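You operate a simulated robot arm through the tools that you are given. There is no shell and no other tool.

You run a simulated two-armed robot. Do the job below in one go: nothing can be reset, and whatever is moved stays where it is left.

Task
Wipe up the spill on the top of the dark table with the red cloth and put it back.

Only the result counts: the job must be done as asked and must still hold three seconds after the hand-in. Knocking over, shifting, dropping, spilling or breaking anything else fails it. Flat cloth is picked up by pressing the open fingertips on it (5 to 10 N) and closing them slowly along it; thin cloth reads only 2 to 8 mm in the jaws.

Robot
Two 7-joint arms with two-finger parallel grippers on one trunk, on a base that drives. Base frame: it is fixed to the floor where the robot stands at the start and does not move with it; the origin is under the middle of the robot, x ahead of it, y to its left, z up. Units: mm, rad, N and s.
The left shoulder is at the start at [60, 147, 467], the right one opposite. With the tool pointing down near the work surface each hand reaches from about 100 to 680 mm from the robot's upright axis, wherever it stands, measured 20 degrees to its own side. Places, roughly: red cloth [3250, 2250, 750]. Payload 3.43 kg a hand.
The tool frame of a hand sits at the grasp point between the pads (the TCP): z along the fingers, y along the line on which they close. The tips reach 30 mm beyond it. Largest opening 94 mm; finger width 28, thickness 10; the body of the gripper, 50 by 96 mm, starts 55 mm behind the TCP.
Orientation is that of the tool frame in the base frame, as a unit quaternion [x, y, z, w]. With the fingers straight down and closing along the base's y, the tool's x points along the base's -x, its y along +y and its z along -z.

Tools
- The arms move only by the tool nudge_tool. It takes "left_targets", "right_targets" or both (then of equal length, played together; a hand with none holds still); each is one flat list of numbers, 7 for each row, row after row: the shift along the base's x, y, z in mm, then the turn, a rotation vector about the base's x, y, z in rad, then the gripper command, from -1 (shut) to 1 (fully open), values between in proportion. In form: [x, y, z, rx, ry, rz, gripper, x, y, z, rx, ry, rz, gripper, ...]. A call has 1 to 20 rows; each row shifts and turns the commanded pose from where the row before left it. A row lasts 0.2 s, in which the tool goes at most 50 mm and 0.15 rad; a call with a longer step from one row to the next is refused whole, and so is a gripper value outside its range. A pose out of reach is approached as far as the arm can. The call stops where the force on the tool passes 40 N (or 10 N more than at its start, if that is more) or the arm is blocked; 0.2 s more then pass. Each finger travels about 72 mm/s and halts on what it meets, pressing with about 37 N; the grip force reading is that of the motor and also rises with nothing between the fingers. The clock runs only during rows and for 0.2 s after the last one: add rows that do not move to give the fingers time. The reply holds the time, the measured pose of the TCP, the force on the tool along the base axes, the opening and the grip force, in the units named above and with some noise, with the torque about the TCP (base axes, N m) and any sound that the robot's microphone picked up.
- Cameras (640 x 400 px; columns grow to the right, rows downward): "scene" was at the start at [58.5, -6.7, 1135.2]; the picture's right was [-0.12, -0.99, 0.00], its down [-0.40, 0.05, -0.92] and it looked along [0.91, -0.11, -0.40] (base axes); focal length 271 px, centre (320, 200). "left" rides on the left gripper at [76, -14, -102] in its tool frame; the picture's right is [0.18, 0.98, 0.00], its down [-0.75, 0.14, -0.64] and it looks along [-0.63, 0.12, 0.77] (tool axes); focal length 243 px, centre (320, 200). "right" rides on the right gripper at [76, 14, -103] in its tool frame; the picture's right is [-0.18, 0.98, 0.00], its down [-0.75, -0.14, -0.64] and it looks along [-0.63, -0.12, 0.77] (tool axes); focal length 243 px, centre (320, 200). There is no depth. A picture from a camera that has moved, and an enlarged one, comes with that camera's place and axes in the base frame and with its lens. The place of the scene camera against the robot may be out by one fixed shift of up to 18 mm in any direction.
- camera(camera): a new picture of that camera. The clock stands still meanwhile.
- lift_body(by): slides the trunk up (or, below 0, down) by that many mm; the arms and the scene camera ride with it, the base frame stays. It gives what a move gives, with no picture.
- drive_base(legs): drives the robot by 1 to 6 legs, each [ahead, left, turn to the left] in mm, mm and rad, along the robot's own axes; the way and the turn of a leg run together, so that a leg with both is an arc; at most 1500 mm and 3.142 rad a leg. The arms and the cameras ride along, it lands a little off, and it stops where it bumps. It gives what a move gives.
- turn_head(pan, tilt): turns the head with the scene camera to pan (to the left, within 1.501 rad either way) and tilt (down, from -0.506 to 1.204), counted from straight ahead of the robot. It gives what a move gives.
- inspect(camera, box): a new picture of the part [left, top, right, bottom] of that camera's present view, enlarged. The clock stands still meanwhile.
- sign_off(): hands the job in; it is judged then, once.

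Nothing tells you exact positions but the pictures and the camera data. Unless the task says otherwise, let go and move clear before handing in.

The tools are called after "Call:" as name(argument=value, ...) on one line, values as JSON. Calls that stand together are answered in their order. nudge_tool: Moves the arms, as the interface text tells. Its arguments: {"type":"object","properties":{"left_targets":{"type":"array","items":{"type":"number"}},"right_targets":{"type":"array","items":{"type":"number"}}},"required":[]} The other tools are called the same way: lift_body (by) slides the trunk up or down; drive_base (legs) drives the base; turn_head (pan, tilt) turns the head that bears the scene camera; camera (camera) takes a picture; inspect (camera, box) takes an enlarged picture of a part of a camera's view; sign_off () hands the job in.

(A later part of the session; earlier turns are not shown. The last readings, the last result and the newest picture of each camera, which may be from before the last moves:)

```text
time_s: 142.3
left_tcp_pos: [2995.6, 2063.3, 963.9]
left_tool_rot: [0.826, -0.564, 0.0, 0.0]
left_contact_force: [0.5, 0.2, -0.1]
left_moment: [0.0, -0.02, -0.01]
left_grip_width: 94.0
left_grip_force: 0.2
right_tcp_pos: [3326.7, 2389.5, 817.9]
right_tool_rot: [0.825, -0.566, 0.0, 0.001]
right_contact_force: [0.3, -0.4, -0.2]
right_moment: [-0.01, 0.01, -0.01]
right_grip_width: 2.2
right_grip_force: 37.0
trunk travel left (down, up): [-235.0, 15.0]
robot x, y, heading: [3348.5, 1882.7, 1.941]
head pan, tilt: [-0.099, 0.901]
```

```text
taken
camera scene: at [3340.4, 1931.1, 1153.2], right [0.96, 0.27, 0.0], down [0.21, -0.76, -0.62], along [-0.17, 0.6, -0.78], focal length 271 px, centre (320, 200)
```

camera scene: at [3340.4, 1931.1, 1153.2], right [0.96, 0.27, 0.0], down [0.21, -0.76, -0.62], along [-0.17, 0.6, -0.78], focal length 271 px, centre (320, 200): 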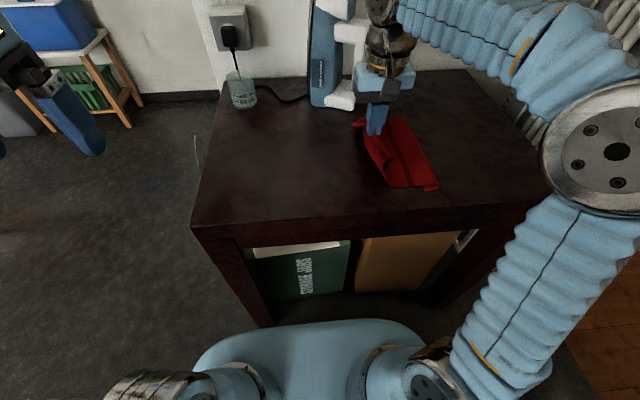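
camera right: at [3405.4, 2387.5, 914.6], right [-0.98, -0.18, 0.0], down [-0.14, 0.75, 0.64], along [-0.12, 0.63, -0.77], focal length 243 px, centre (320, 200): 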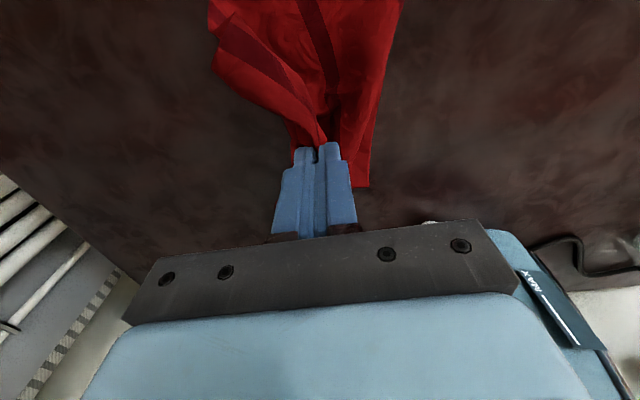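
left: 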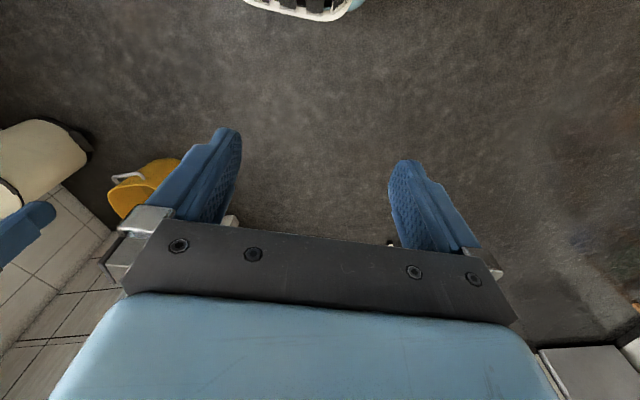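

The fold is following well. I'll continue to the final spot and lower the held edge over the last stretch.

Call:
nudge_tool(right_targets=[-21.9, -9.6, 0, 0, 0, 0, -1, -21.9, -9.6, 0, 0, 0, 0, -1, -21.9, -9.6, 0, 0, 0, 0, -1, -21.9, -9.6, 0, 0, 0, 0, -1, -21.9, -9.6, -5, 0, 0, 0, -1, -21.9, -9.6, -8, 0, 0, 0, -1, -21.9, -9.6, -10, 0, 0, 0, -1])

Call:
camera(camera="scene")

```text
time_s: 143.9
left_tcp_pos: [2995.6, 2062.4, 963.9]
left_tool_rot: [0.826, -0.564, 0.0, 0.0]
left_contact_force: [0.6, -0.1, -0.1]
left_moment: [-0.03, -0.04, 0.02]
left_grip_width: 94.1
left_grip_force: 0.1
right_tcp_pos: [3177.8, 2323.2, 793.9]
right_tool_rot: [0.825, -0.566, 0.001, 0.001]
right_contact_force: [0.2, -0.2, -1.0]
right_moment: [-0.02, 0.01, -0.03]
right_grip_width: 2.3
right_grip_force: 36.5
trunk travel left (down, up): [-235.0, 15.0]
robot x, y, heading: [3355.3, 1883.0, 1.941]
head pan, tilt: [-0.099, 0.901]
```

```text
taken
camera scene: at [3340.4, 1931.1, 1153.2], right [0.96, 0.27, 0.0], down [0.21, -0.76, -0.62], along [-0.17, 0.6, -0.78], focal length 271 px, centre (320, 200)
```

scene: 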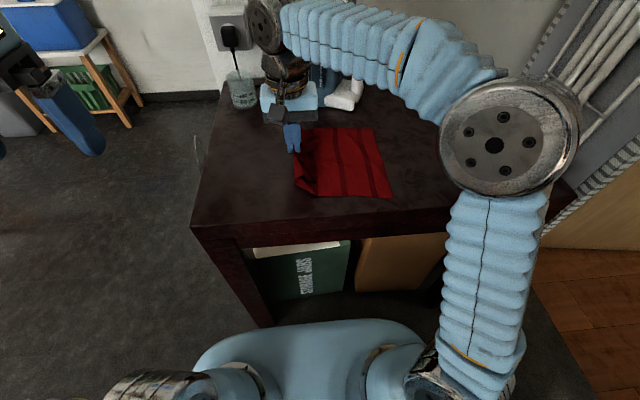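

The cloth is nearly back, with its right edge about 25 mm too far right. I'll pull a bit further left while lowering.

Call:
nudge_tool(right_targets=[-18.6, -7.4, -10, 0, 0, 0, -1, -18.6, -7.4, -10, 0, 0, 0, -1, -18.6, -7.4, -10, 0, 0, 0, -1])

Call:
camera(camera="scene")

Call:
inspect(camera="scene", box=[190, 60, 430, 210])

```text
time_s: 144.7
left_tcp_pos: [2995.5, 2064.1, 964.2]
left_tool_rot: [0.826, -0.564, 0.0, 0.0]
left_contact_force: [0.0, -0.6, 0.0]
left_moment: [0.02, 0.0, -0.03]
left_grip_width: 93.7
left_grip_force: 0.1
right_tcp_pos: [3120.1, 2300.7, 763.6]
right_tool_rot: [0.825, -0.565, 0.001, 0.0]
right_contact_force: [-0.5, 0.6, 0.4]
right_moment: [0.0, 0.03, 0.03]
right_grip_width: 2.2
right_grip_force: 36.8
trunk travel left (down, up): [-235.0, 15.0]
robot x, y, heading: [3353.7, 1881.7, 1.945]
head pan, tilt: [-0.099, 0.901]
```

```text
taken
camera scene: at [3340.3, 1931.1, 1153.2], right [0.96, 0.27, 0.0], down [0.21, -0.76, -0.62], along [-0.17, 0.6, -0.78], focal length 271 px, centre (320, 200)
```

scene: 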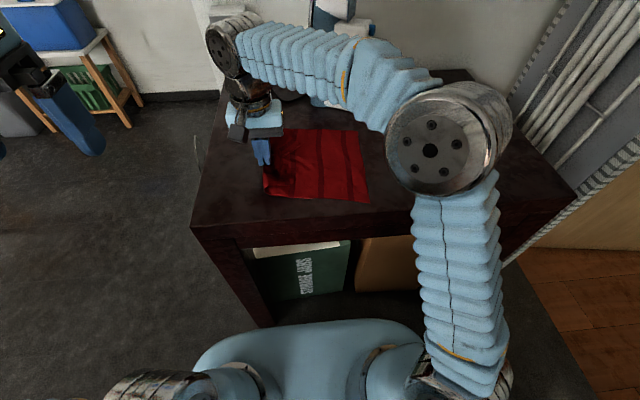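

```text
2.67 times, centred on (310, 135) of scene
camera zoom: at [3340.3, 1931.1, 1153.2], right [0.96, 0.27, 0.0], down [0.21, -0.76, -0.62], along [-0.17, 0.6, -0.78], focal length 723 px, centre (347, 373)
```

zoom: 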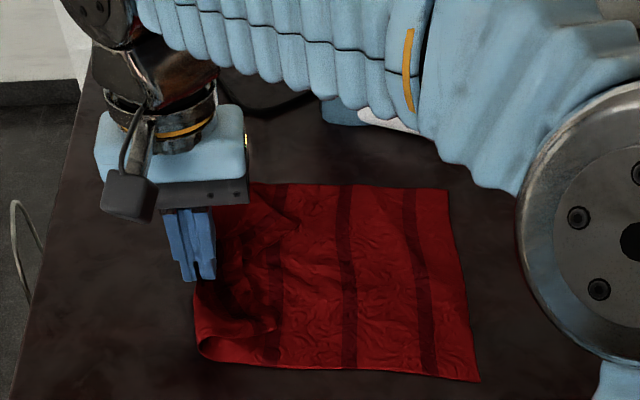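

The cloth is back within about 25 mm, but its left end is a bit bunched near the fingers. I'll lower it to the table with light pressure and open the fingers slowly so the fold spreads out.

Call:
nudge_tool(right_targets=[0, 0, -5, 0, 0, 0, -1, 0, 0, -4, 0, 0, 0, -1, 0, 0, -2, 0, 0, 0, -1])

Call:
nudge_tool(right_targets=[0, 0, 0, 0, 0, 0, -0.9, 0, 0, 0, 0, 0, 0, -0.8, 0, 0, 0, 0, 0, 0, -0.7, 0, 0, 0, 0, 0, 0, -0.6, 0, 0, 0, 0, 0, 0, -0.5, 0, 0, 0, 0, 0, 0, -0.4, 0, 0, 0, 0, 0, 0, -0.3, 0, 0, 0, 0, 0, 0, -0.2])

Call:
inspect(camera="scene", box=[190, 60, 430, 210])

```text
time_s: 145.5
left_tcp_pos: [2996.4, 2062.1, 964.2]
left_tool_rot: [0.826, -0.564, 0.0, -0.001]
left_contact_force: [0.1, 0.2, 1.0]
left_moment: [0.0, 0.0, 0.01]
left_grip_width: 93.9
left_grip_force: 0.1
right_tcp_pos: [3119.0, 2300.8, 752.3]
right_tool_rot: [0.824, -0.566, 0.0, 0.0]
right_contact_force: [0.8, 1.7, 5.0]
right_moment: [0.0, -0.06, -0.01]
right_grip_width: 2.0
right_grip_force: 36.6
trunk travel left (down, up): [-235.0, 15.0]
robot x, y, heading: [3356.0, 1881.7, 1.94]
head pan, tilt: [-0.099, 0.901]
```

```text
time_s: 147.3
left_tcp_pos: [2995.6, 2064.0, 963.7]
left_tool_rot: [0.826, -0.564, 0.001, 0.0]
left_contact_force: [0.2, -0.4, 1.1]
left_moment: [-0.03, -0.01, 0.0]
left_grip_width: 94.1
left_grip_force: 0.2
right_tcp_pos: [3118.7, 2300.0, 751.6]
right_tool_rot: [0.825, -0.565, 0.0, 0.0]
right_contact_force: [-1.7, -1.6, 5.0]
right_moment: [-0.02, -0.08, -0.04]
right_grip_width: 36.2
right_grip_force: 0.0
trunk travel left (down, up): [-235.0, 15.0]
robot x, y, heading: [3351.5, 1881.9, 1.947]
head pan, tilt: [-0.099, 0.901]
```

```text
2.67 times, centred on (310, 135) of scene
camera zoom: at [3340.2, 1930.8, 1153.2], right [0.96, 0.27, 0.0], down [0.21, -0.75, -0.62], along [-0.17, 0.6, -0.78], focal length 723 px, centre (347, 373)
```

zoom: 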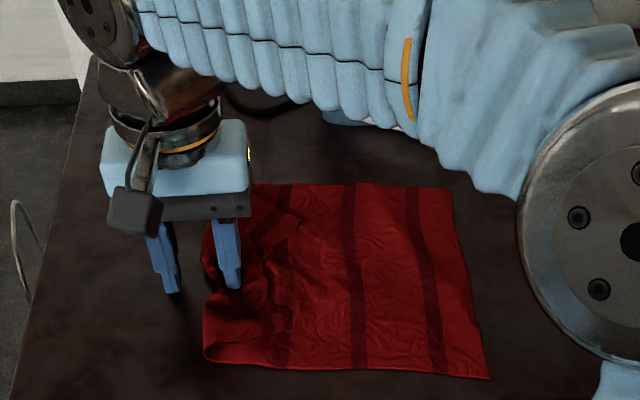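

The fold is released, but the left end looks folded under. I'll raise the hand straight up and move it aside to see the cloth clearly.

Call:
nudge_tool(right_targets=[0, 0, 15, 0, 0, 0, -0.2, 0, 0, 30, 0, 0, 0, -0.2, 0, 0, 35, 0, 0, 0, -0.2, 20, -30, 20, 0, 0, 0, -0.2, 30, -35, 0, 0, 0, 0, -0.2, 30, -35, 0, 0, 0, 0, -0.2, 30, -30, 0, 0, 0, 0, -0.2, 40, -10, 0, 0, 0, 0, -0.2, 40, -10, 0, 0, 0, 0, -0.2])

Call:
camera(camera="scene")

Call:
inspect(camera="scene", box=[190, 60, 430, 210])

```text
time_s: 149.3
left_tcp_pos: [2996.8, 2063.9, 963.3]
left_tool_rot: [0.825, -0.565, 0.0, 0.0]
left_contact_force: [-0.6, -0.1, 0.6]
left_moment: [-0.04, -0.05, -0.03]
left_grip_width: 93.8
left_grip_force: 0.1
right_tcp_pos: [3309.1, 2152.8, 852.0]
right_tool_rot: [0.825, -0.566, 0.001, 0.0]
right_contact_force: [0.3, 0.5, 0.1]
right_moment: [0.01, -0.04, 0.03]
right_grip_width: 37.7
right_grip_force: 0.0
trunk travel left (down, up): [-235.0, 15.0]
robot x, y, heading: [3352.7, 1882.9, 1.941]
head pan, tilt: [-0.099, 0.901]
```

```text
taken
camera scene: at [3340.0, 1931.1, 1153.2], right [0.96, 0.27, 0.0], down [0.21, -0.76, -0.62], along [-0.17, 0.6, -0.78], focal length 271 px, centre (320, 200)
```

scene: 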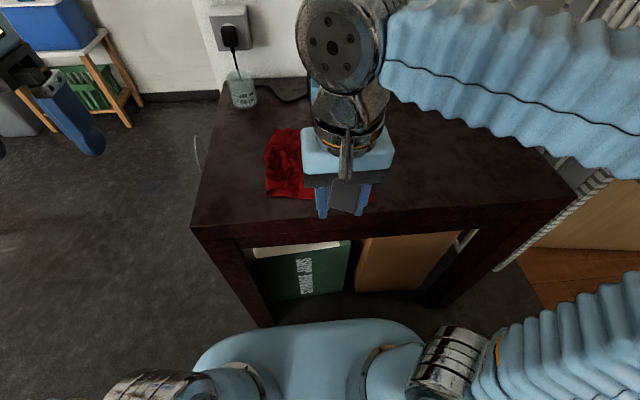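

```text
2.67 times, centred on (310, 135) of scene
camera zoom: at [3340.0, 1931.1, 1153.2], right [0.96, 0.27, 0.0], down [0.21, -0.76, -0.62], along [-0.17, 0.6, -0.78], focal length 723 px, centre (347, 373)
```

zoom: 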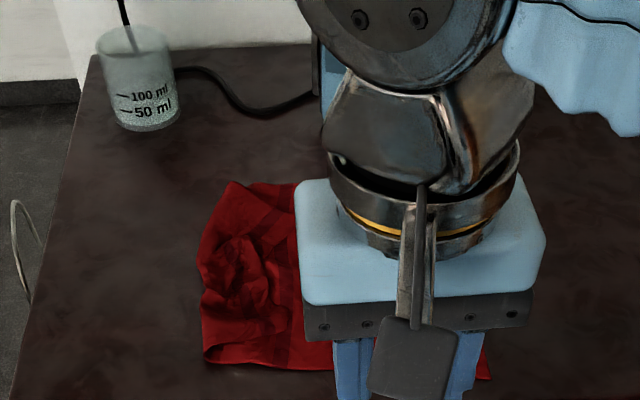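

The hand is still in the way, so I'll move it further right to see the whole cloth.

Call:
nudge_tool(right_targets=[40, 16, 5, 0, 0, 0, -0.2, 40, 16, 5, 0, 0, 0, -0.2, 40, 16, 5, 0, 0, 0, -0.2, 40, 16, 5, 0, 0, 0, -0.2, 30, 12, 0, 0, 0, 0, -0.2])

Call:
camera(camera="scene")

Call:
inspect(camera="scene", box=[190, 60, 430, 210])

```text
time_s: 150.5
left_tcp_pos: [2996.3, 2063.3, 963.0]
left_tool_rot: [0.826, -0.564, 0.001, 0.0]
left_contact_force: [0.0, 0.3, 0.0]
left_moment: [0.0, -0.04, -0.03]
left_grip_width: 93.8
left_grip_force: 0.1
right_tcp_pos: [3497.3, 2227.0, 870.8]
right_tool_rot: [0.825, -0.565, 0.0, -0.001]
right_contact_force: [-0.3, -0.4, -0.1]
right_moment: [-0.03, -0.03, 0.0]
right_grip_width: 37.6
right_grip_force: 0.0
trunk travel left (down, up): [-235.0, 15.0]
robot x, y, heading: [3351.4, 1884.0, 1.94]
head pan, tilt: [-0.099, 0.901]
```

```text
taken
camera scene: at [3340.2, 1931.1, 1153.2], right [0.96, 0.27, 0.0], down [0.21, -0.75, -0.62], along [-0.17, 0.6, -0.78], focal length 271 px, centre (320, 200)
```

scene: 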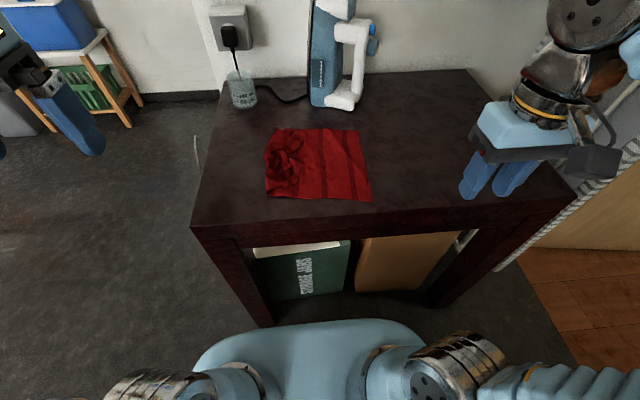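

```text
2.67 times, centred on (310, 135) of scene
camera zoom: at [3340.2, 1931.1, 1153.2], right [0.96, 0.27, 0.0], down [0.21, -0.75, -0.62], along [-0.17, 0.6, -0.78], focal length 723 px, centre (347, 373)
```

zoom: 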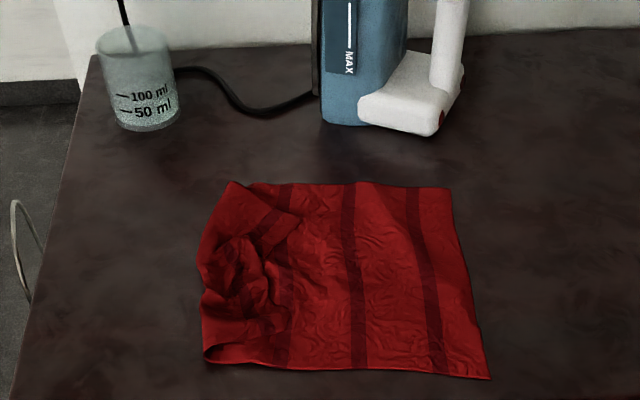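

The iron and glass are untouched and the table is clear. The cloth is back in its spot, but its left 50 mm or so is folded over. I'll re-pinch that bunched end, lift it so the flap hangs out, and lay it down toward the left.

Call:
nudge_tool(right_targets=[-39, 9.8, 0, 0, 0, 0, 0.1, -39, 9.8, 0, 0, 0, 0, 0.1, -39, 9.8, 0, 0, 0, 0, 0.1, -39, 9.8, 0, 0, 0, 0, 0.1, -39, 9.8, 0, 0, 0, 0, 0.1, -39, 9.8, 0, 0, 0, 0, 0.1, -39, 9.8, 0, 0, 0, 0, 0.1, -39, 9.8, -15, 0, 0, 0, 0.1, -39, 9.8, -30, 0, 0, 0, 0.1])

Call:
camera(camera="right")

Call:
inspect(camera="scene", box=[190, 60, 430, 210])

```text
refused: row 9 steps farther than a row can; nothing moved
```

```text
taken
camera right: at [3513.5, 2149.3, 973.9], right [-0.98, -0.18, 0.0], down [-0.14, 0.75, 0.64], along [-0.12, 0.63, -0.77], focal length 243 px, centre (320, 200)
```

right: 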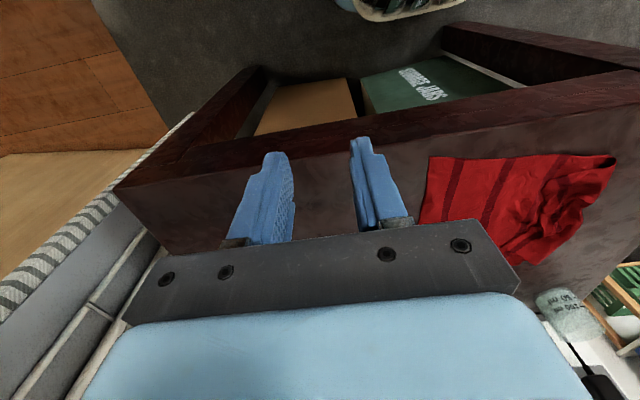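

```text
2.67 times, centred on (310, 135) of scene
camera zoom: at [3340.2, 1931.1, 1153.2], right [0.96, 0.27, 0.0], down [0.21, -0.75, -0.62], along [-0.17, 0.6, -0.78], focal length 723 px, centre (347, 373)
```

zoom: 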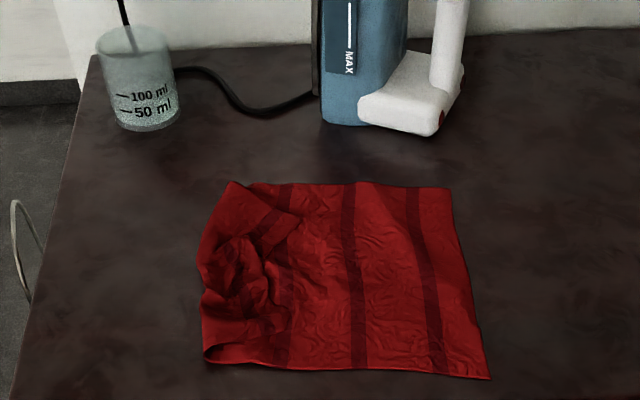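

The last row's step was too long, so nothing moved. I'll split the approach into shorter rows.

Call:
nudge_tool(right_targets=[-39, 9.8, 0, 0, 0, 0, 0.1, -39, 9.8, 0, 0, 0, 0, 0.1, -39, 9.8, 0, 0, 0, 0, 0.1, -39, 9.8, 0, 0, 0, 0, 0.1, -39, 9.8, 0, 0, 0, 0, 0.1, -39, 9.8, 0, 0, 0, 0, 0.1, -39, 9.8, 0, 0, 0, 0, 0.1, -39, 9.8, 0, 0, 0, 0, 0.1, -39, 9.8, -15, 0, 0, 0, 0.1, 0, 0, -35, 0, 0, 0, 0.1])

Call:
camera(camera="right")

Call:
inspect(camera="scene", box=[190, 60, 430, 210])

```text
time_s: 152.7
left_tcp_pos: [2995.4, 2062.5, 963.9]
left_tool_rot: [0.826, -0.564, 0.0, 0.0]
left_contact_force: [0.0, -0.6, 0.7]
left_moment: [0.0, -0.01, -0.02]
left_grip_width: 93.9
left_grip_force: 0.1
right_tcp_pos: [3150.5, 2315.2, 823.8]
right_tool_rot: [0.825, -0.566, 0.001, -0.001]
right_contact_force: [-0.1, 0.3, -0.6]
right_moment: [0.03, -0.02, 0.0]
right_grip_width: 51.9
right_grip_force: 0.0
trunk travel left (down, up): [-235.0, 15.0]
robot x, y, heading: [3354.6, 1884.7, 1.941]
head pan, tilt: [-0.099, 0.901]
```

```text
taken
camera right: at [3166.2, 2239.7, 928.2], right [-0.98, -0.18, 0.0], down [-0.14, 0.75, 0.64], along [-0.12, 0.63, -0.77], focal length 243 px, centre (320, 200)
```

right: 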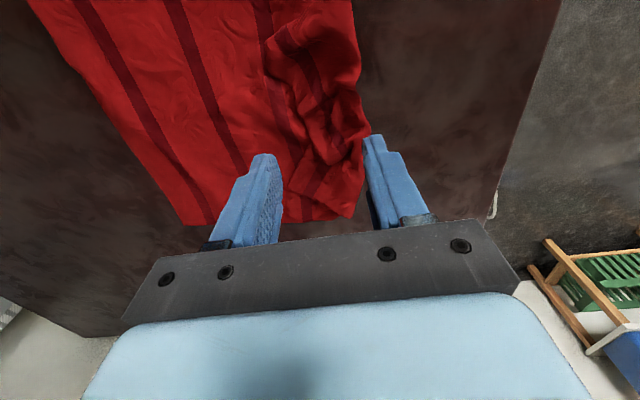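

```text
2.67 times, centred on (310, 135) of scene
camera zoom: at [3339.9, 1931.1, 1153.2], right [0.96, 0.27, 0.0], down [0.21, -0.75, -0.62], along [-0.17, 0.6, -0.78], focal length 723 px, centre (347, 373)
```

zoom: 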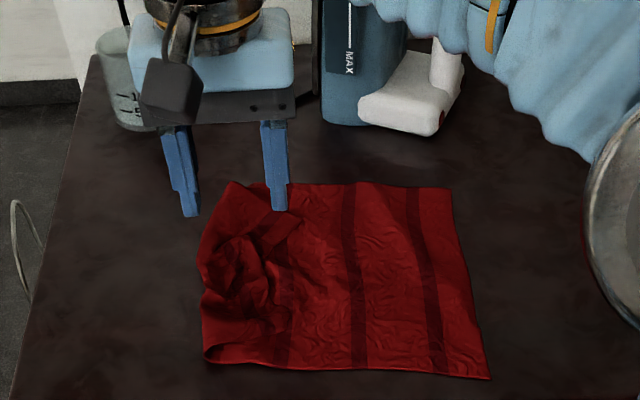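

In the wrist view, the left end of the cloth is folded over on top as a flap about 68 mm wide, with the hand right above it. I'll pinch just that top layer lightly and unfold it to the left.

Call:
nudge_tool(right_targets=[0, 0, -20, 0, 0, 0, -0.15, 0, 0, -20, 0, 0, 0, -0.15, 0, 0, -10, 0, 0, 0, -0.15])

Call:
nudge_tool(right_targets=[0, 0, -5, 0, 0, 0, -0.15, 0, 0, -4, 0, 0, 0, -0.15])

Call:
nudge_tool(right_targets=[0, 0, -4, 0, 0, 0, -0.15])

Call:
camera(camera="right")

```text
time_s: 153.5
left_tcp_pos: [2996.2, 2063.4, 963.8]
left_tool_rot: [0.825, -0.565, -0.001, -0.001]
left_contact_force: [0.1, -0.1, -0.4]
left_moment: [0.0, 0.01, 0.02]
left_grip_width: 94.1
left_grip_force: 0.1
right_tcp_pos: [3150.0, 2316.7, 773.8]
right_tool_rot: [0.825, -0.566, 0.001, 0.0]
right_contact_force: [0.1, 0.3, -0.5]
right_moment: [0.02, -0.01, 0.02]
right_grip_width: 39.8
right_grip_force: 0.0
trunk travel left (down, up): [-235.0, 15.0]
robot x, y, heading: [3353.8, 1877.8, 1.945]
head pan, tilt: [-0.099, 0.901]
```

```text
time_s: 154.1
left_tcp_pos: [2996.7, 2063.3, 962.5]
left_tool_rot: [0.825, -0.564, 0.001, 0.0]
left_contact_force: [0.7, -0.3, -0.1]
left_moment: [-0.01, 0.03, 0.0]
left_grip_width: 93.9
left_grip_force: 0.1
right_tcp_pos: [3150.2, 2318.4, 765.1]
right_tool_rot: [0.825, -0.566, 0.001, 0.0]
right_contact_force: [-0.3, 0.2, -0.7]
right_moment: [0.0, -0.04, 0.01]
right_grip_width: 39.9
right_grip_force: 0.1
trunk travel left (down, up): [-235.0, 15.0]
robot x, y, heading: [3351.4, 1880.9, 1.94]
head pan, tilt: [-0.099, 0.901]
```

```text
time_s: 154.5
left_tcp_pos: [2996.4, 2064.4, 963.8]
left_tool_rot: [0.825, -0.565, 0.0, 0.0]
left_contact_force: [-0.1, -0.3, 0.9]
left_moment: [0.02, 0.02, 0.0]
left_grip_width: 94.0
left_grip_force: 0.0
right_tcp_pos: [3149.4, 2317.8, 759.9]
right_tool_rot: [0.825, -0.566, 0.0, 0.001]
right_contact_force: [0.5, 0.3, -0.7]
right_moment: [0.01, 0.0, 0.03]
right_grip_width: 40.0
right_grip_force: 0.0
trunk travel left (down, up): [-235.0, 15.0]
robot x, y, heading: [3355.3, 1879.2, 1.939]
head pan, tilt: [-0.099, 0.901]
```

```text
taken
camera right: at [3164.8, 2240.8, 863.1], right [-0.98, -0.18, 0.0], down [-0.14, 0.75, 0.64], along [-0.12, 0.63, -0.77], focal length 243 px, centre (320, 200)
```

right: 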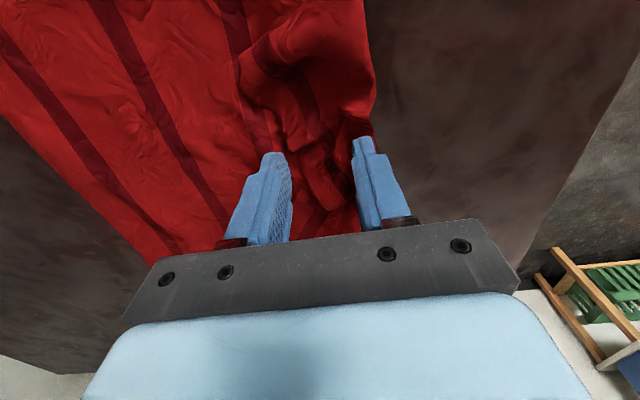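

The fingers straddle the bunched flap near the surface. I'll lower a few millimetres more and close slowly.

Call:
nudge_tool(right_targets=[0, 0, -3, 0, 0, 0, -0.15, 0, 0, 0, 0, 0, 0, -0.25, 0, 0, 0, 0, 0, 0, -0.35, 0, 0, 0, 0, 0, 0, -0.45, 0, 0, 0, 0, 0, 0, -0.55, 0, 0, 0, 0, 0, 0, -0.65, 0, 0, 0, 0, 0, 0, -0.75, 0, 0, 0, 0, 0, 0, -0.85, 0, 0, 0, 0, 0, 0, -0.95, 0, 0, 0, 0, 0, 0, -1, 0, 0, 0, 0, 0, 0, -1])

Call:
nudge_tool(right_targets=[0, 0, 10, 0, 0, 0, -1, 0, 0, 20, 0, 0, 0, -1, 0, 0, 20, 0, 0, 0, -1])

Call:
camera(camera="right")

Call:
inspect(camera="scene", box=[190, 60, 430, 210])

```text
time_s: 156.9
left_tcp_pos: [2997.0, 2062.6, 963.6]
left_tool_rot: [0.826, -0.564, 0.0, 0.001]
left_contact_force: [0.5, -0.3, 0.7]
left_moment: [-0.03, -0.02, 0.0]
left_grip_width: 94.3
left_grip_force: 0.0
right_tcp_pos: [3149.2, 2316.7, 756.7]
right_tool_rot: [0.825, -0.565, 0.0, 0.0]
right_contact_force: [-0.4, 0.2, 1.6]
right_moment: [-0.02, 0.0, 0.01]
right_grip_width: 1.8
right_grip_force: 36.4
trunk travel left (down, up): [-235.0, 15.0]
robot x, y, heading: [3351.4, 1879.1, 1.943]
head pan, tilt: [-0.099, 0.901]
```

```text
time_s: 157.7
left_tcp_pos: [2995.2, 2063.2, 963.6]
left_tool_rot: [0.826, -0.564, 0.0, 0.0]
left_contact_force: [0.1, -0.6, 0.5]
left_moment: [-0.01, 0.01, -0.03]
left_grip_width: 93.7
left_grip_force: 0.1
right_tcp_pos: [3148.4, 2316.2, 808.0]
right_tool_rot: [0.825, -0.565, 0.001, 0.0]
right_contact_force: [0.0, 0.2, 0.1]
right_moment: [0.03, -0.02, -0.03]
right_grip_width: 2.0
right_grip_force: 36.8
trunk travel left (down, up): [-235.0, 15.0]
robot x, y, heading: [3352.5, 1880.6, 1.941]
head pan, tilt: [-0.099, 0.901]
```

```text
taken
camera right: at [3164.0, 2240.5, 911.3], right [-0.98, -0.18, 0.0], down [-0.14, 0.75, 0.64], along [-0.12, 0.63, -0.77], focal length 243 px, centre (320, 200)
```

right: 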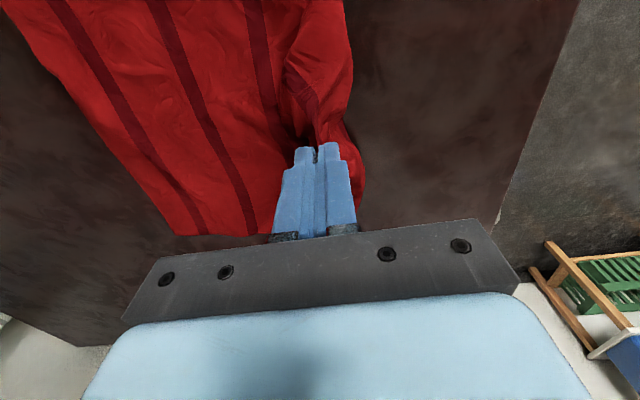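

```text
2.67 times, centred on (310, 135) of scene
camera zoom: at [3340.2, 1931.1, 1153.2], right [0.96, 0.27, 0.0], down [0.21, -0.76, -0.62], along [-0.17, 0.6, -0.78], focal length 723 px, centre (347, 373)
```

zoom: 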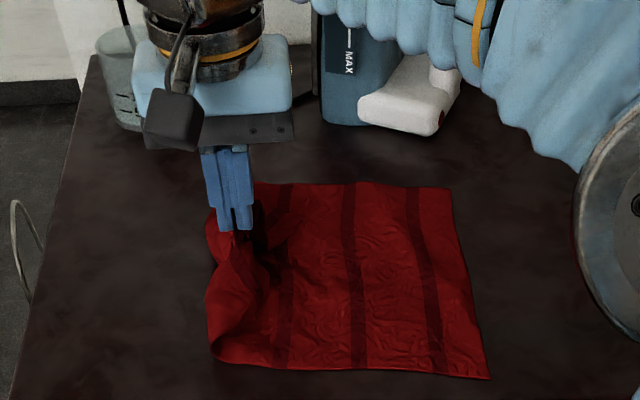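

The end is held and lifted. I'll raise it more while moving left so the flap can hang free.

Call:
nudge_tool(right_targets=[-9.3, -3.7, 20, 0, 0, 0, -1, -9.3, -3.7, 20, 0, 0, 0, -1, -14, -5.5, 15, 0, 0, 0, -1, -14, -5.5, 10, 0, 0, 0, -1, 0, 0, 0, 0, 0, 0, -1])

Call:
camera(camera="right")

Call:
inspect(camera="scene", box=[190, 60, 430, 210])

```text
time_s: 158.9
left_tcp_pos: [2996.0, 2063.1, 963.8]
left_tool_rot: [0.826, -0.564, 0.0, -0.001]
left_contact_force: [-0.3, 0.9, 0.5]
left_moment: [0.0, -0.03, -0.01]
left_grip_width: 94.2
left_grip_force: 0.0
right_tcp_pos: [3101.2, 2297.3, 872.6]
right_tool_rot: [0.824, -0.566, 0.001, 0.0]
right_contact_force: [0.2, -0.4, 0.1]
right_moment: [0.0, 0.01, 0.03]
right_grip_width: 1.8
right_grip_force: 36.4
trunk travel left (down, up): [-235.0, 15.0]
robot x, y, heading: [3351.5, 1882.7, 1.937]
head pan, tilt: [-0.099, 0.901]
```

```text
taken
camera right: at [3116.9, 2220.6, 975.1], right [-0.98, -0.18, 0.0], down [-0.14, 0.75, 0.64], along [-0.12, 0.63, -0.77], focal length 243 px, centre (320, 200)
```

right: 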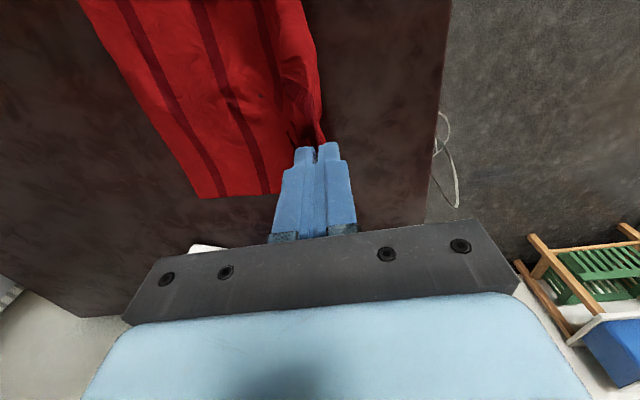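

```text
2.67 times, centred on (310, 135) of scene
camera zoom: at [3340.1, 1931.1, 1153.2], right [0.96, 0.27, 0.0], down [0.21, -0.75, -0.62], along [-0.17, 0.6, -0.78], focal length 723 px, centre (347, 373)
```

zoom: 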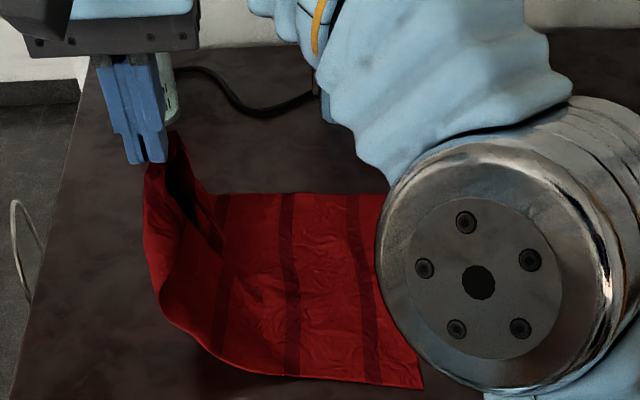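

The flap hangs on the inner side, so lowering here would only refold it. I'll set this end down and release, then re-grip the cloth right at its straight right edge, stretch it out and turn it over so the flap drags open underneath.

Call:
nudge_tool(right_targets=[9.3, 3.7, -20, 0, 0, 0, -1, 9.3, 3.7, -20, 0, 0, 0, -1, 9.3, 3.7, -20, 0, 0, 0, -1, 4.6, 1.8, -20, 0, 0, 0, -1, 4.6, 1.8, -20, 0, 0, 0, -1, 0, 0, -14, 0, 0, 0, -1])

Call:
nudge_tool(right_targets=[0, 0, 0, 0, 0, 0, -0.8, 0, 0, 0, 0, 0, 0, -0.6, 0, 0, 0, 0, 0, 0, -0.4, 0, 0, 20, 0, 0, 0, -0.4, 0, 0, 40, 0, 0, 0, -0.4, 0, 0, 45, 0, 0, 0, -0.4])

Call:
nudge_tool(right_targets=[40, 0, 0, 0, 0, 0, -0.4, 40, 0, 0, 0, 0, 0, -0.4, 40, 0, 0, 0, 0, 0, -0.4, 40, 0, 0, 0, 0, 0, -0.4, 40, 5, 0, 0, 0, 0, -0.4, 40, 5, 0, 0, 0, 0, -0.4, 40, 10, 0, 0, 0, 0, -0.4, 40, 10, 0, 0, 0, 0, -0.4])

Call:
inspect(camera="scene", box=[190, 60, 430, 210])

Call:
camera(camera="scene")

```text
time_s: 160.3
left_tcp_pos: [2995.3, 2062.8, 964.0]
left_tool_rot: [0.826, -0.564, 0.0, 0.0]
left_contact_force: [0.6, 0.3, -0.6]
left_moment: [-0.01, -0.04, -0.03]
left_grip_width: 94.0
left_grip_force: 0.1
right_tcp_pos: [3137.8, 2311.7, 758.1]
right_tool_rot: [0.825, -0.565, 0.0, 0.0]
right_contact_force: [-0.5, -0.8, 2.9]
right_moment: [0.03, 0.02, 0.03]
right_grip_width: 2.0
right_grip_force: 35.7
trunk travel left (down, up): [-235.0, 15.0]
robot x, y, heading: [3353.0, 1879.4, 1.942]
head pan, tilt: [-0.099, 0.901]
```

```text
time_s: 161.7
left_tcp_pos: [2995.0, 2062.5, 963.9]
left_tool_rot: [0.826, -0.564, 0.0, 0.0]
left_contact_force: [-0.4, -0.5, 0.1]
left_moment: [0.0, -0.02, 0.03]
left_grip_width: 93.9
left_grip_force: 0.0
right_tcp_pos: [3138.7, 2310.1, 859.4]
right_tool_rot: [0.825, -0.565, 0.001, 0.0]
right_contact_force: [0.1, 0.0, 0.9]
right_moment: [-0.01, -0.05, 0.02]
right_grip_width: 28.3
right_grip_force: 0.0
trunk travel left (down, up): [-235.0, 15.0]
robot x, y, heading: [3352.0, 1884.9, 1.941]
head pan, tilt: [-0.099, 0.901]
```

```text
time_s: 163.5
left_tcp_pos: [2996.2, 2062.6, 962.5]
left_tool_rot: [0.826, -0.564, 0.0, 0.0]
left_contact_force: [-1.0, 0.6, 0.4]
left_moment: [0.02, 0.01, 0.0]
left_grip_width: 93.8
left_grip_force: 0.0
right_tcp_pos: [3459.9, 2340.9, 864.7]
right_tool_rot: [0.825, -0.565, 0.002, 0.0]
right_contact_force: [-0.2, -0.4, 0.9]
right_moment: [-0.01, -0.03, -0.05]
right_grip_width: 28.2
right_grip_force: 0.0
trunk travel left (down, up): [-235.0, 15.0]
robot x, y, heading: [3351.3, 1882.3, 1.941]
head pan, tilt: [-0.099, 0.901]
```

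```text
2.67 times, centred on (310, 135) of scene
camera zoom: at [3340.1, 1931.0, 1153.2], right [0.96, 0.27, 0.0], down [0.21, -0.75, -0.62], along [-0.17, 0.6, -0.78], focal length 723 px, centre (347, 373)
```

zoom: 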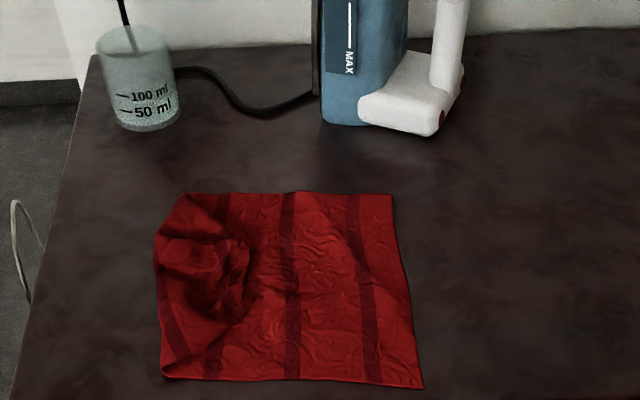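

```text
taken
camera scene: at [3340.1, 1931.0, 1153.2], right [0.96, 0.27, 0.0], down [0.21, -0.75, -0.62], along [-0.17, 0.6, -0.78], focal length 271 px, centre (320, 200)
```

scene: 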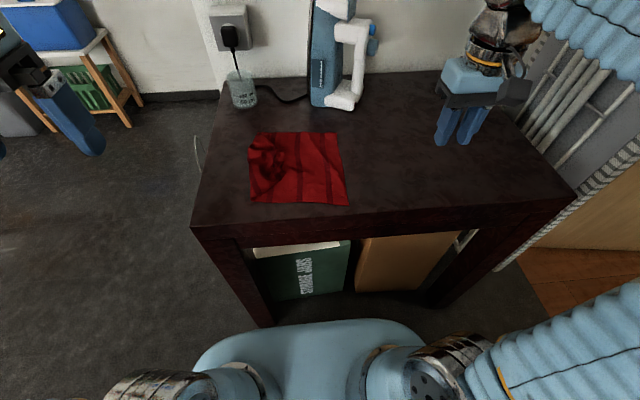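

The cloth's right edge is now straight and free, running near [3277, 2350]. I'll move above it and check the alignment with the wrist camera, with the jaws about 30 mm open.

Call:
nudge_tool(right_targets=[-41.2, 0, 0, 0, 0, 0, -0.36, -41.2, 0, 0, 0, 0, 0, -0.36, -41.2, 0, 0, 0, 0, 0, -0.36, -41.2, 0, 0, 0, 0, 0, -0.36, -41.2, 0, -15, 0, 0, 0, -0.36, 0, 0, -40, 0, 0, 0, -0.36, 0, 0, -20, 0, 0, 0, -0.36])

Call:
camera(camera="right")

Call:
inspect(camera="scene", box=[190, 60, 430, 210])

```text
time_s: 165.1
left_tcp_pos: [2996.6, 2063.2, 964.0]
left_tool_rot: [0.826, -0.564, 0.0, 0.0]
left_contact_force: [0.1, 1.0, -0.5]
left_moment: [-0.01, 0.01, 0.01]
left_grip_width: 94.0
left_grip_force: 0.1
right_tcp_pos: [3253.5, 2340.8, 787.6]
right_tool_rot: [0.825, -0.565, 0.001, 0.001]
right_contact_force: [-0.5, 0.5, -0.6]
right_moment: [0.03, 0.01, -0.02]
right_grip_width: 30.0
right_grip_force: 0.0
trunk travel left (down, up): [-235.0, 15.0]
robot x, y, heading: [3350.9, 1882.8, 1.942]
head pan, tilt: [-0.099, 0.901]
```

```text
taken
camera right: at [3269.5, 2264.8, 890.3], right [-0.98, -0.18, 0.0], down [-0.14, 0.75, 0.64], along [-0.12, 0.63, -0.77], focal length 243 px, centre (320, 200)
```

right: 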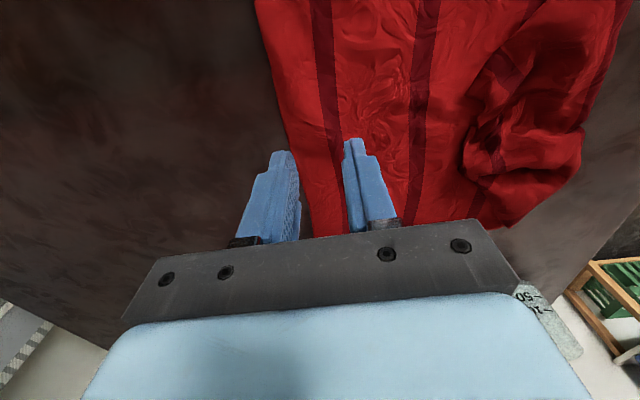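

```text
2.67 times, centred on (310, 135) of scene
camera zoom: at [3340.2, 1931.1, 1153.2], right [0.96, 0.27, 0.0], down [0.21, -0.75, -0.62], along [-0.17, 0.6, -0.78], focal length 723 px, centre (347, 373)
```

zoom: 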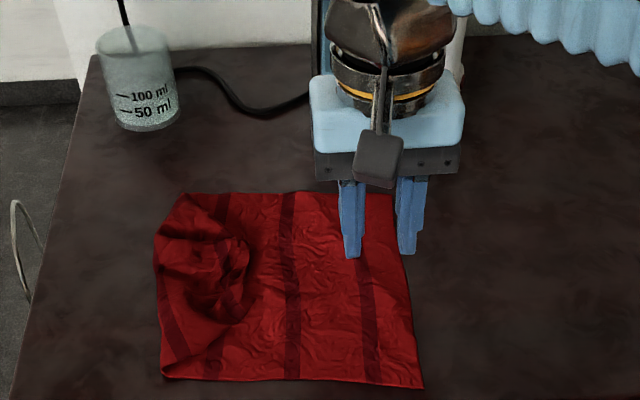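

The edge is about 28 mm outside the grip centre, just beyond the outer finger, which is what I want. I'll lower to light contact.

Call:
nudge_tool(right_targets=[0, 0, -20, 0, 0, 0, -0.36, 0, 0, -10, 0, 0, 0, -0.36, 0, 0, -5, 0, 0, 0, -0.36])

Call:
nudge_tool(right_targets=[0, 0, -1.2, 0, 0, 0, -0.36, 0, 0, 0, 0, 0, 0, -0.36])

```text
time_s: 165.9
left_tcp_pos: [2997.1, 2064.7, 964.5]
left_tool_rot: [0.826, -0.564, 0.0, 0.0]
left_contact_force: [-0.3, 0.5, 0.3]
left_moment: [-0.02, 0.03, -0.02]
left_grip_width: 93.8
left_grip_force: 0.0
right_tcp_pos: [3253.4, 2342.9, 752.5]
right_tool_rot: [0.825, -0.566, -0.001, 0.0]
right_contact_force: [0.1, 0.4, -0.2]
right_moment: [-0.01, 0.0, 0.04]
right_grip_width: 30.1
right_grip_force: 0.1
trunk travel left (down, up): [-235.0, 15.0]
robot x, y, heading: [3355.0, 1879.0, 1.939]
head pan, tilt: [-0.099, 0.901]
```

```text
time_s: 166.5
left_tcp_pos: [2996.1, 2063.3, 963.7]
left_tool_rot: [0.825, -0.565, 0.0, -0.001]
left_contact_force: [0.6, -0.8, 0.8]
left_moment: [-0.01, -0.03, 0.01]
left_grip_width: 93.8
left_grip_force: 0.1
right_tcp_pos: [3252.9, 2343.5, 752.1]
right_tool_rot: [0.824, -0.567, -0.001, 0.0]
right_contact_force: [1.2, 0.6, 7.7]
right_moment: [0.04, -0.14, -0.02]
right_grip_width: 30.5
right_grip_force: 0.4
trunk travel left (down, up): [-235.0, 15.0]
robot x, y, heading: [3354.6, 1882.2, 1.941]
head pan, tilt: [-0.099, 0.901]
```

The force is 7.7 N. I'll close slowly, then lift to check the grip.

Call:
nudge_tool(right_targets=[0, 0, 0, 0, 0, 0, -0.42, 0, 0, 0, 0, 0, 0, -0.48, 0, 0, 0, 0, 0, 0, -0.54, 0, 0, 0, 0, 0, 0, -0.6, 0, 0, 0, 0, 0, 0, -0.66, 0, 0, 0, 0, 0, 0, -0.72])

Call:
nudge_tool(right_targets=[0, 0, 0, 0, 0, 0, -0.78, 0, 0, 0, 0, 0, 0, -0.84, 0, 0, 0, 0, 0, 0, -0.9, 0, 0, 0, 0, 0, 0, -0.96, 0, 0, 0, 0, 0, 0, -1, 0, 0, 0, 0, 0, 0, -1])

Call:
nudge_tool(right_targets=[0, 0, 10, 0, 0, 0, -1, 0, 0, 15, 0, 0, 0, -1, 0, 0, 15, 0, 0, 0, -1])

Call:
inspect(camera="scene", box=[190, 60, 430, 210])

Call:
camera(camera="right")

```text
time_s: 167.9
left_tcp_pos: [2996.3, 2062.9, 963.3]
left_tool_rot: [0.826, -0.564, -0.001, 0.001]
left_contact_force: [-0.5, -0.7, -0.9]
left_moment: [-0.03, 0.0, 0.01]
left_grip_width: 94.4
left_grip_force: 0.0
right_tcp_pos: [3253.0, 2343.2, 751.1]
right_tool_rot: [0.825, -0.565, 0.0, 0.0]
right_contact_force: [-1.3, 0.1, 11.1]
right_moment: [0.03, -0.03, 0.01]
right_grip_width: 12.0
right_grip_force: 0.1
trunk travel left (down, up): [-235.0, 15.0]
robot x, y, heading: [3350.6, 1878.4, 1.939]
head pan, tilt: [-0.099, 0.901]
```

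```text
time_s: 169.3
left_tcp_pos: [2996.1, 2062.3, 964.7]
left_tool_rot: [0.826, -0.564, 0.0, 0.0]
left_contact_force: [0.1, -0.6, 0.7]
left_moment: [0.04, 0.0, 0.0]
left_grip_width: 94.1
left_grip_force: 0.0
right_tcp_pos: [3252.3, 2341.9, 751.9]
right_tool_rot: [0.825, -0.565, 0.0, 0.0]
right_contact_force: [-2.8, 0.5, 12.8]
right_moment: [-0.04, 0.0, -0.01]
right_grip_width: 2.2
right_grip_force: 36.5
trunk travel left (down, up): [-235.0, 15.0]
robot x, y, heading: [3349.1, 1875.9, 1.943]
head pan, tilt: [-0.099, 0.901]
```

```text
time_s: 170.1
left_tcp_pos: [2996.1, 2062.9, 963.7]
left_tool_rot: [0.825, -0.565, 0.0, 0.0]
left_contact_force: [-0.7, 0.4, 0.5]
left_moment: [0.0, 0.02, 0.04]
left_grip_width: 94.0
left_grip_force: 0.1
right_tcp_pos: [3253.9, 2343.4, 791.0]
right_tool_rot: [0.825, -0.565, 0.0, 0.0]
right_contact_force: [0.3, 1.0, 0.7]
right_moment: [-0.01, -0.01, 0.0]
right_grip_width: 2.2
right_grip_force: 36.8
trunk travel left (down, up): [-235.0, 15.0]
robot x, y, heading: [3352.8, 1882.8, 1.942]
head pan, tilt: [-0.099, 0.901]
```

```text
2.67 times, centred on (310, 135) of scene
camera zoom: at [3340.2, 1931.1, 1153.2], right [0.96, 0.27, 0.0], down [0.21, -0.76, -0.62], along [-0.17, 0.6, -0.78], focal length 723 px, centre (347, 373)
```

zoom: 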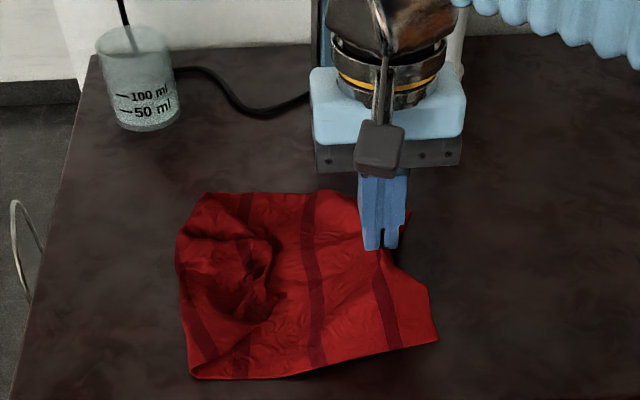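

```text
taken
camera right: at [3269.3, 2267.2, 894.7], right [-0.98, -0.18, 0.0], down [-0.14, 0.75, 0.64], along [-0.12, 0.63, -0.77], focal length 243 px, centre (320, 200)
```

right: 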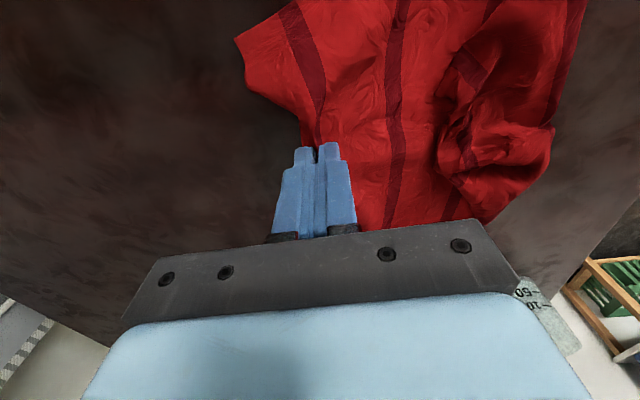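

The right edge is gripped with only a small flap. I'll draw the cloth out to the right along the table, with the hand a bit raised.

Call:
nudge_tool(right_targets=[22.2, 10.1, 10, 0, 0, 0, -1, 22.2, 10.1, 10, 0, 0, 0, -1, 22.2, 10.1, 10, 0, 0, 0, -1, 22.2, 10.1, 0, 0, 0, 0, -1, 22.2, 10.1, 0, 0, 0, 0, -1, 22.2, 10.1, 0, 0, 0, 0, -1, 22.2, 10.1, 0, 0, 0, 0, -1, 22.2, 10.1, 0, 0, 0, 0, -1, 22.2, 10.1, 0, 0, 0, 0, -1, 22.2, 10.1, 0, 0, 0, 0, -1, 22.2, 10.1, 0, 0, 0, 0, -1, 22.2, 10.1, 0, 0, 0, 0, -1, 22.2, 10.1, -10, 0, 0, 0, -1, 22.2, 10.1, -15, 0, 0, 0, -1])

Call:
camera(camera="scene")

Call:
inspect(camera="scene", box=[330, 80, 550, 220])

```text
time_s: 173.1
left_tcp_pos: [2996.3, 2063.2, 963.5]
left_tool_rot: [0.826, -0.564, 0.0, -0.001]
left_contact_force: [0.7, -0.3, -0.6]
left_moment: [0.03, 0.01, -0.03]
left_grip_width: 93.9
left_grip_force: 0.0
right_tcp_pos: [3564.5, 2486.7, 797.2]
right_tool_rot: [0.825, -0.565, 0.0, 0.001]
right_contact_force: [-0.5, -0.2, 0.0]
right_moment: [-0.01, -0.03, -0.02]
right_grip_width: 2.0
right_grip_force: 36.9
trunk travel left (down, up): [-235.0, 15.0]
robot x, y, heading: [3352.3, 1881.0, 1.938]
head pan, tilt: [-0.099, 0.901]
```

```text
taken
camera scene: at [3340.2, 1931.0, 1153.2], right [0.96, 0.27, 0.0], down [0.21, -0.75, -0.62], along [-0.17, 0.6, -0.78], focal length 271 px, centre (320, 200)
```

scene: 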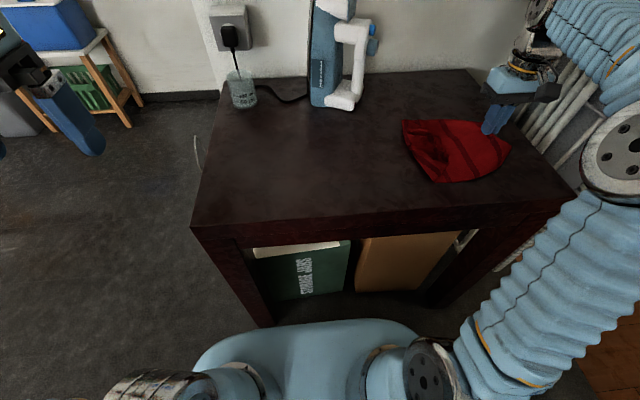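

```text
2.86 times, centred on (440, 150) of scene
camera zoom: at [3340.2, 1931.0, 1153.2], right [0.96, 0.27, 0.0], down [0.21, -0.75, -0.62], along [-0.17, 0.6, -0.78], focal length 775 px, centre (-23, 343)
```

zoom: 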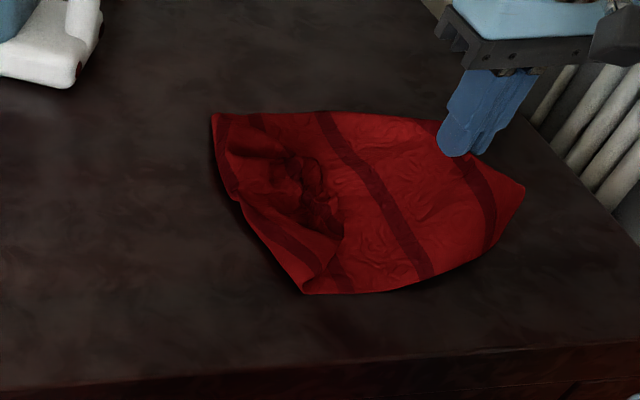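

The cloth is stretched right, with the flap on top at its trailing end. I'll lift and turn it over to the left so the flap ends up underneath.

Call:
nudge_tool(right_targets=[0, 0, 20, 0, 0, 0, -1, -21.05, -8, 10, 0, 0, 0, -1, -21.05, -8, 0, 0, 0, 0, -1, -21.05, -8, 0, 0, 0, 0, -1, -21.05, -8, 0, 0, 0, 0, -1, -21.05, -8, 0, 0, 0, 0, -1, -21.05, -8, 0, 0, 0, 0, -1, -21.05, -8, 0, 0, 0, 0, -1, -21.05, -8, 0, 0, 0, 0, -1, -21.05, -8, 0, 0, 0, 0, -1, -21.05, -8, 0, 0, 0, 0, -1, -21.05, -8, 0, 0, 0, 0, -1, -21.05, -8, 0, 0, 0, 0, -1, -21.05, -8, 0, 0, 0, 0, -1, -21.05, -8, 0, 0, 0, 0, -1])

Call:
camera(camera="scene")

Call:
inspect(camera="scene", box=[270, 80, 490, 220])

```text
time_s: 176.3
left_tcp_pos: [2996.5, 2063.3, 963.9]
left_tool_rot: [0.826, -0.564, 0.001, 0.0]
left_contact_force: [0.6, 0.1, 0.2]
left_moment: [-0.01, -0.01, 0.03]
left_grip_width: 94.1
left_grip_force: 0.1
right_tcp_pos: [3267.3, 2372.2, 826.9]
right_tool_rot: [0.825, -0.565, -0.001, 0.001]
right_contact_force: [-0.2, 0.4, -0.1]
right_moment: [0.01, 0.04, 0.02]
right_grip_width: 1.9
right_grip_force: 36.4
trunk travel left (down, up): [-235.0, 15.0]
robot x, y, heading: [3350.6, 1885.3, 1.942]
head pan, tilt: [-0.099, 0.901]
```

```text
taken
camera scene: at [3340.4, 1931.1, 1153.2], right [0.96, 0.27, 0.0], down [0.21, -0.76, -0.62], along [-0.17, 0.6, -0.78], focal length 271 px, centre (320, 200)
```

scene: 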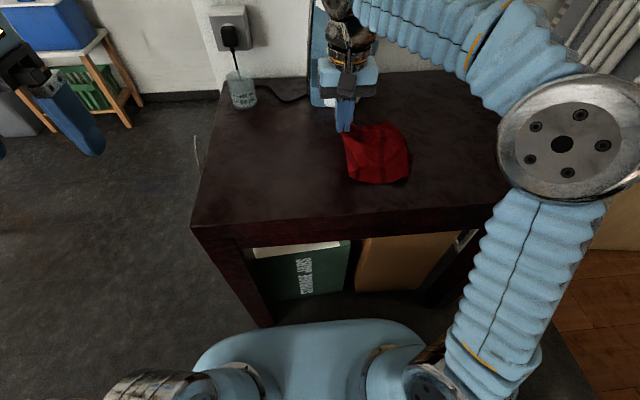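

```text
2.86 times, centred on (380, 150) of scene
camera zoom: at [3340.4, 1931.1, 1153.2], right [0.96, 0.27, 0.0], down [0.21, -0.76, -0.62], along [-0.17, 0.6, -0.78], focal length 775 px, centre (149, 343)
```

zoom: 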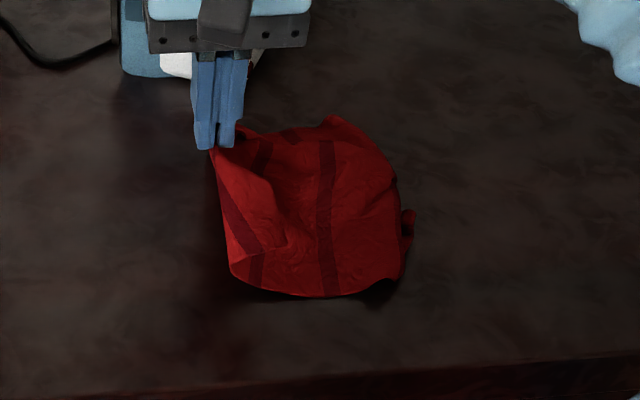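

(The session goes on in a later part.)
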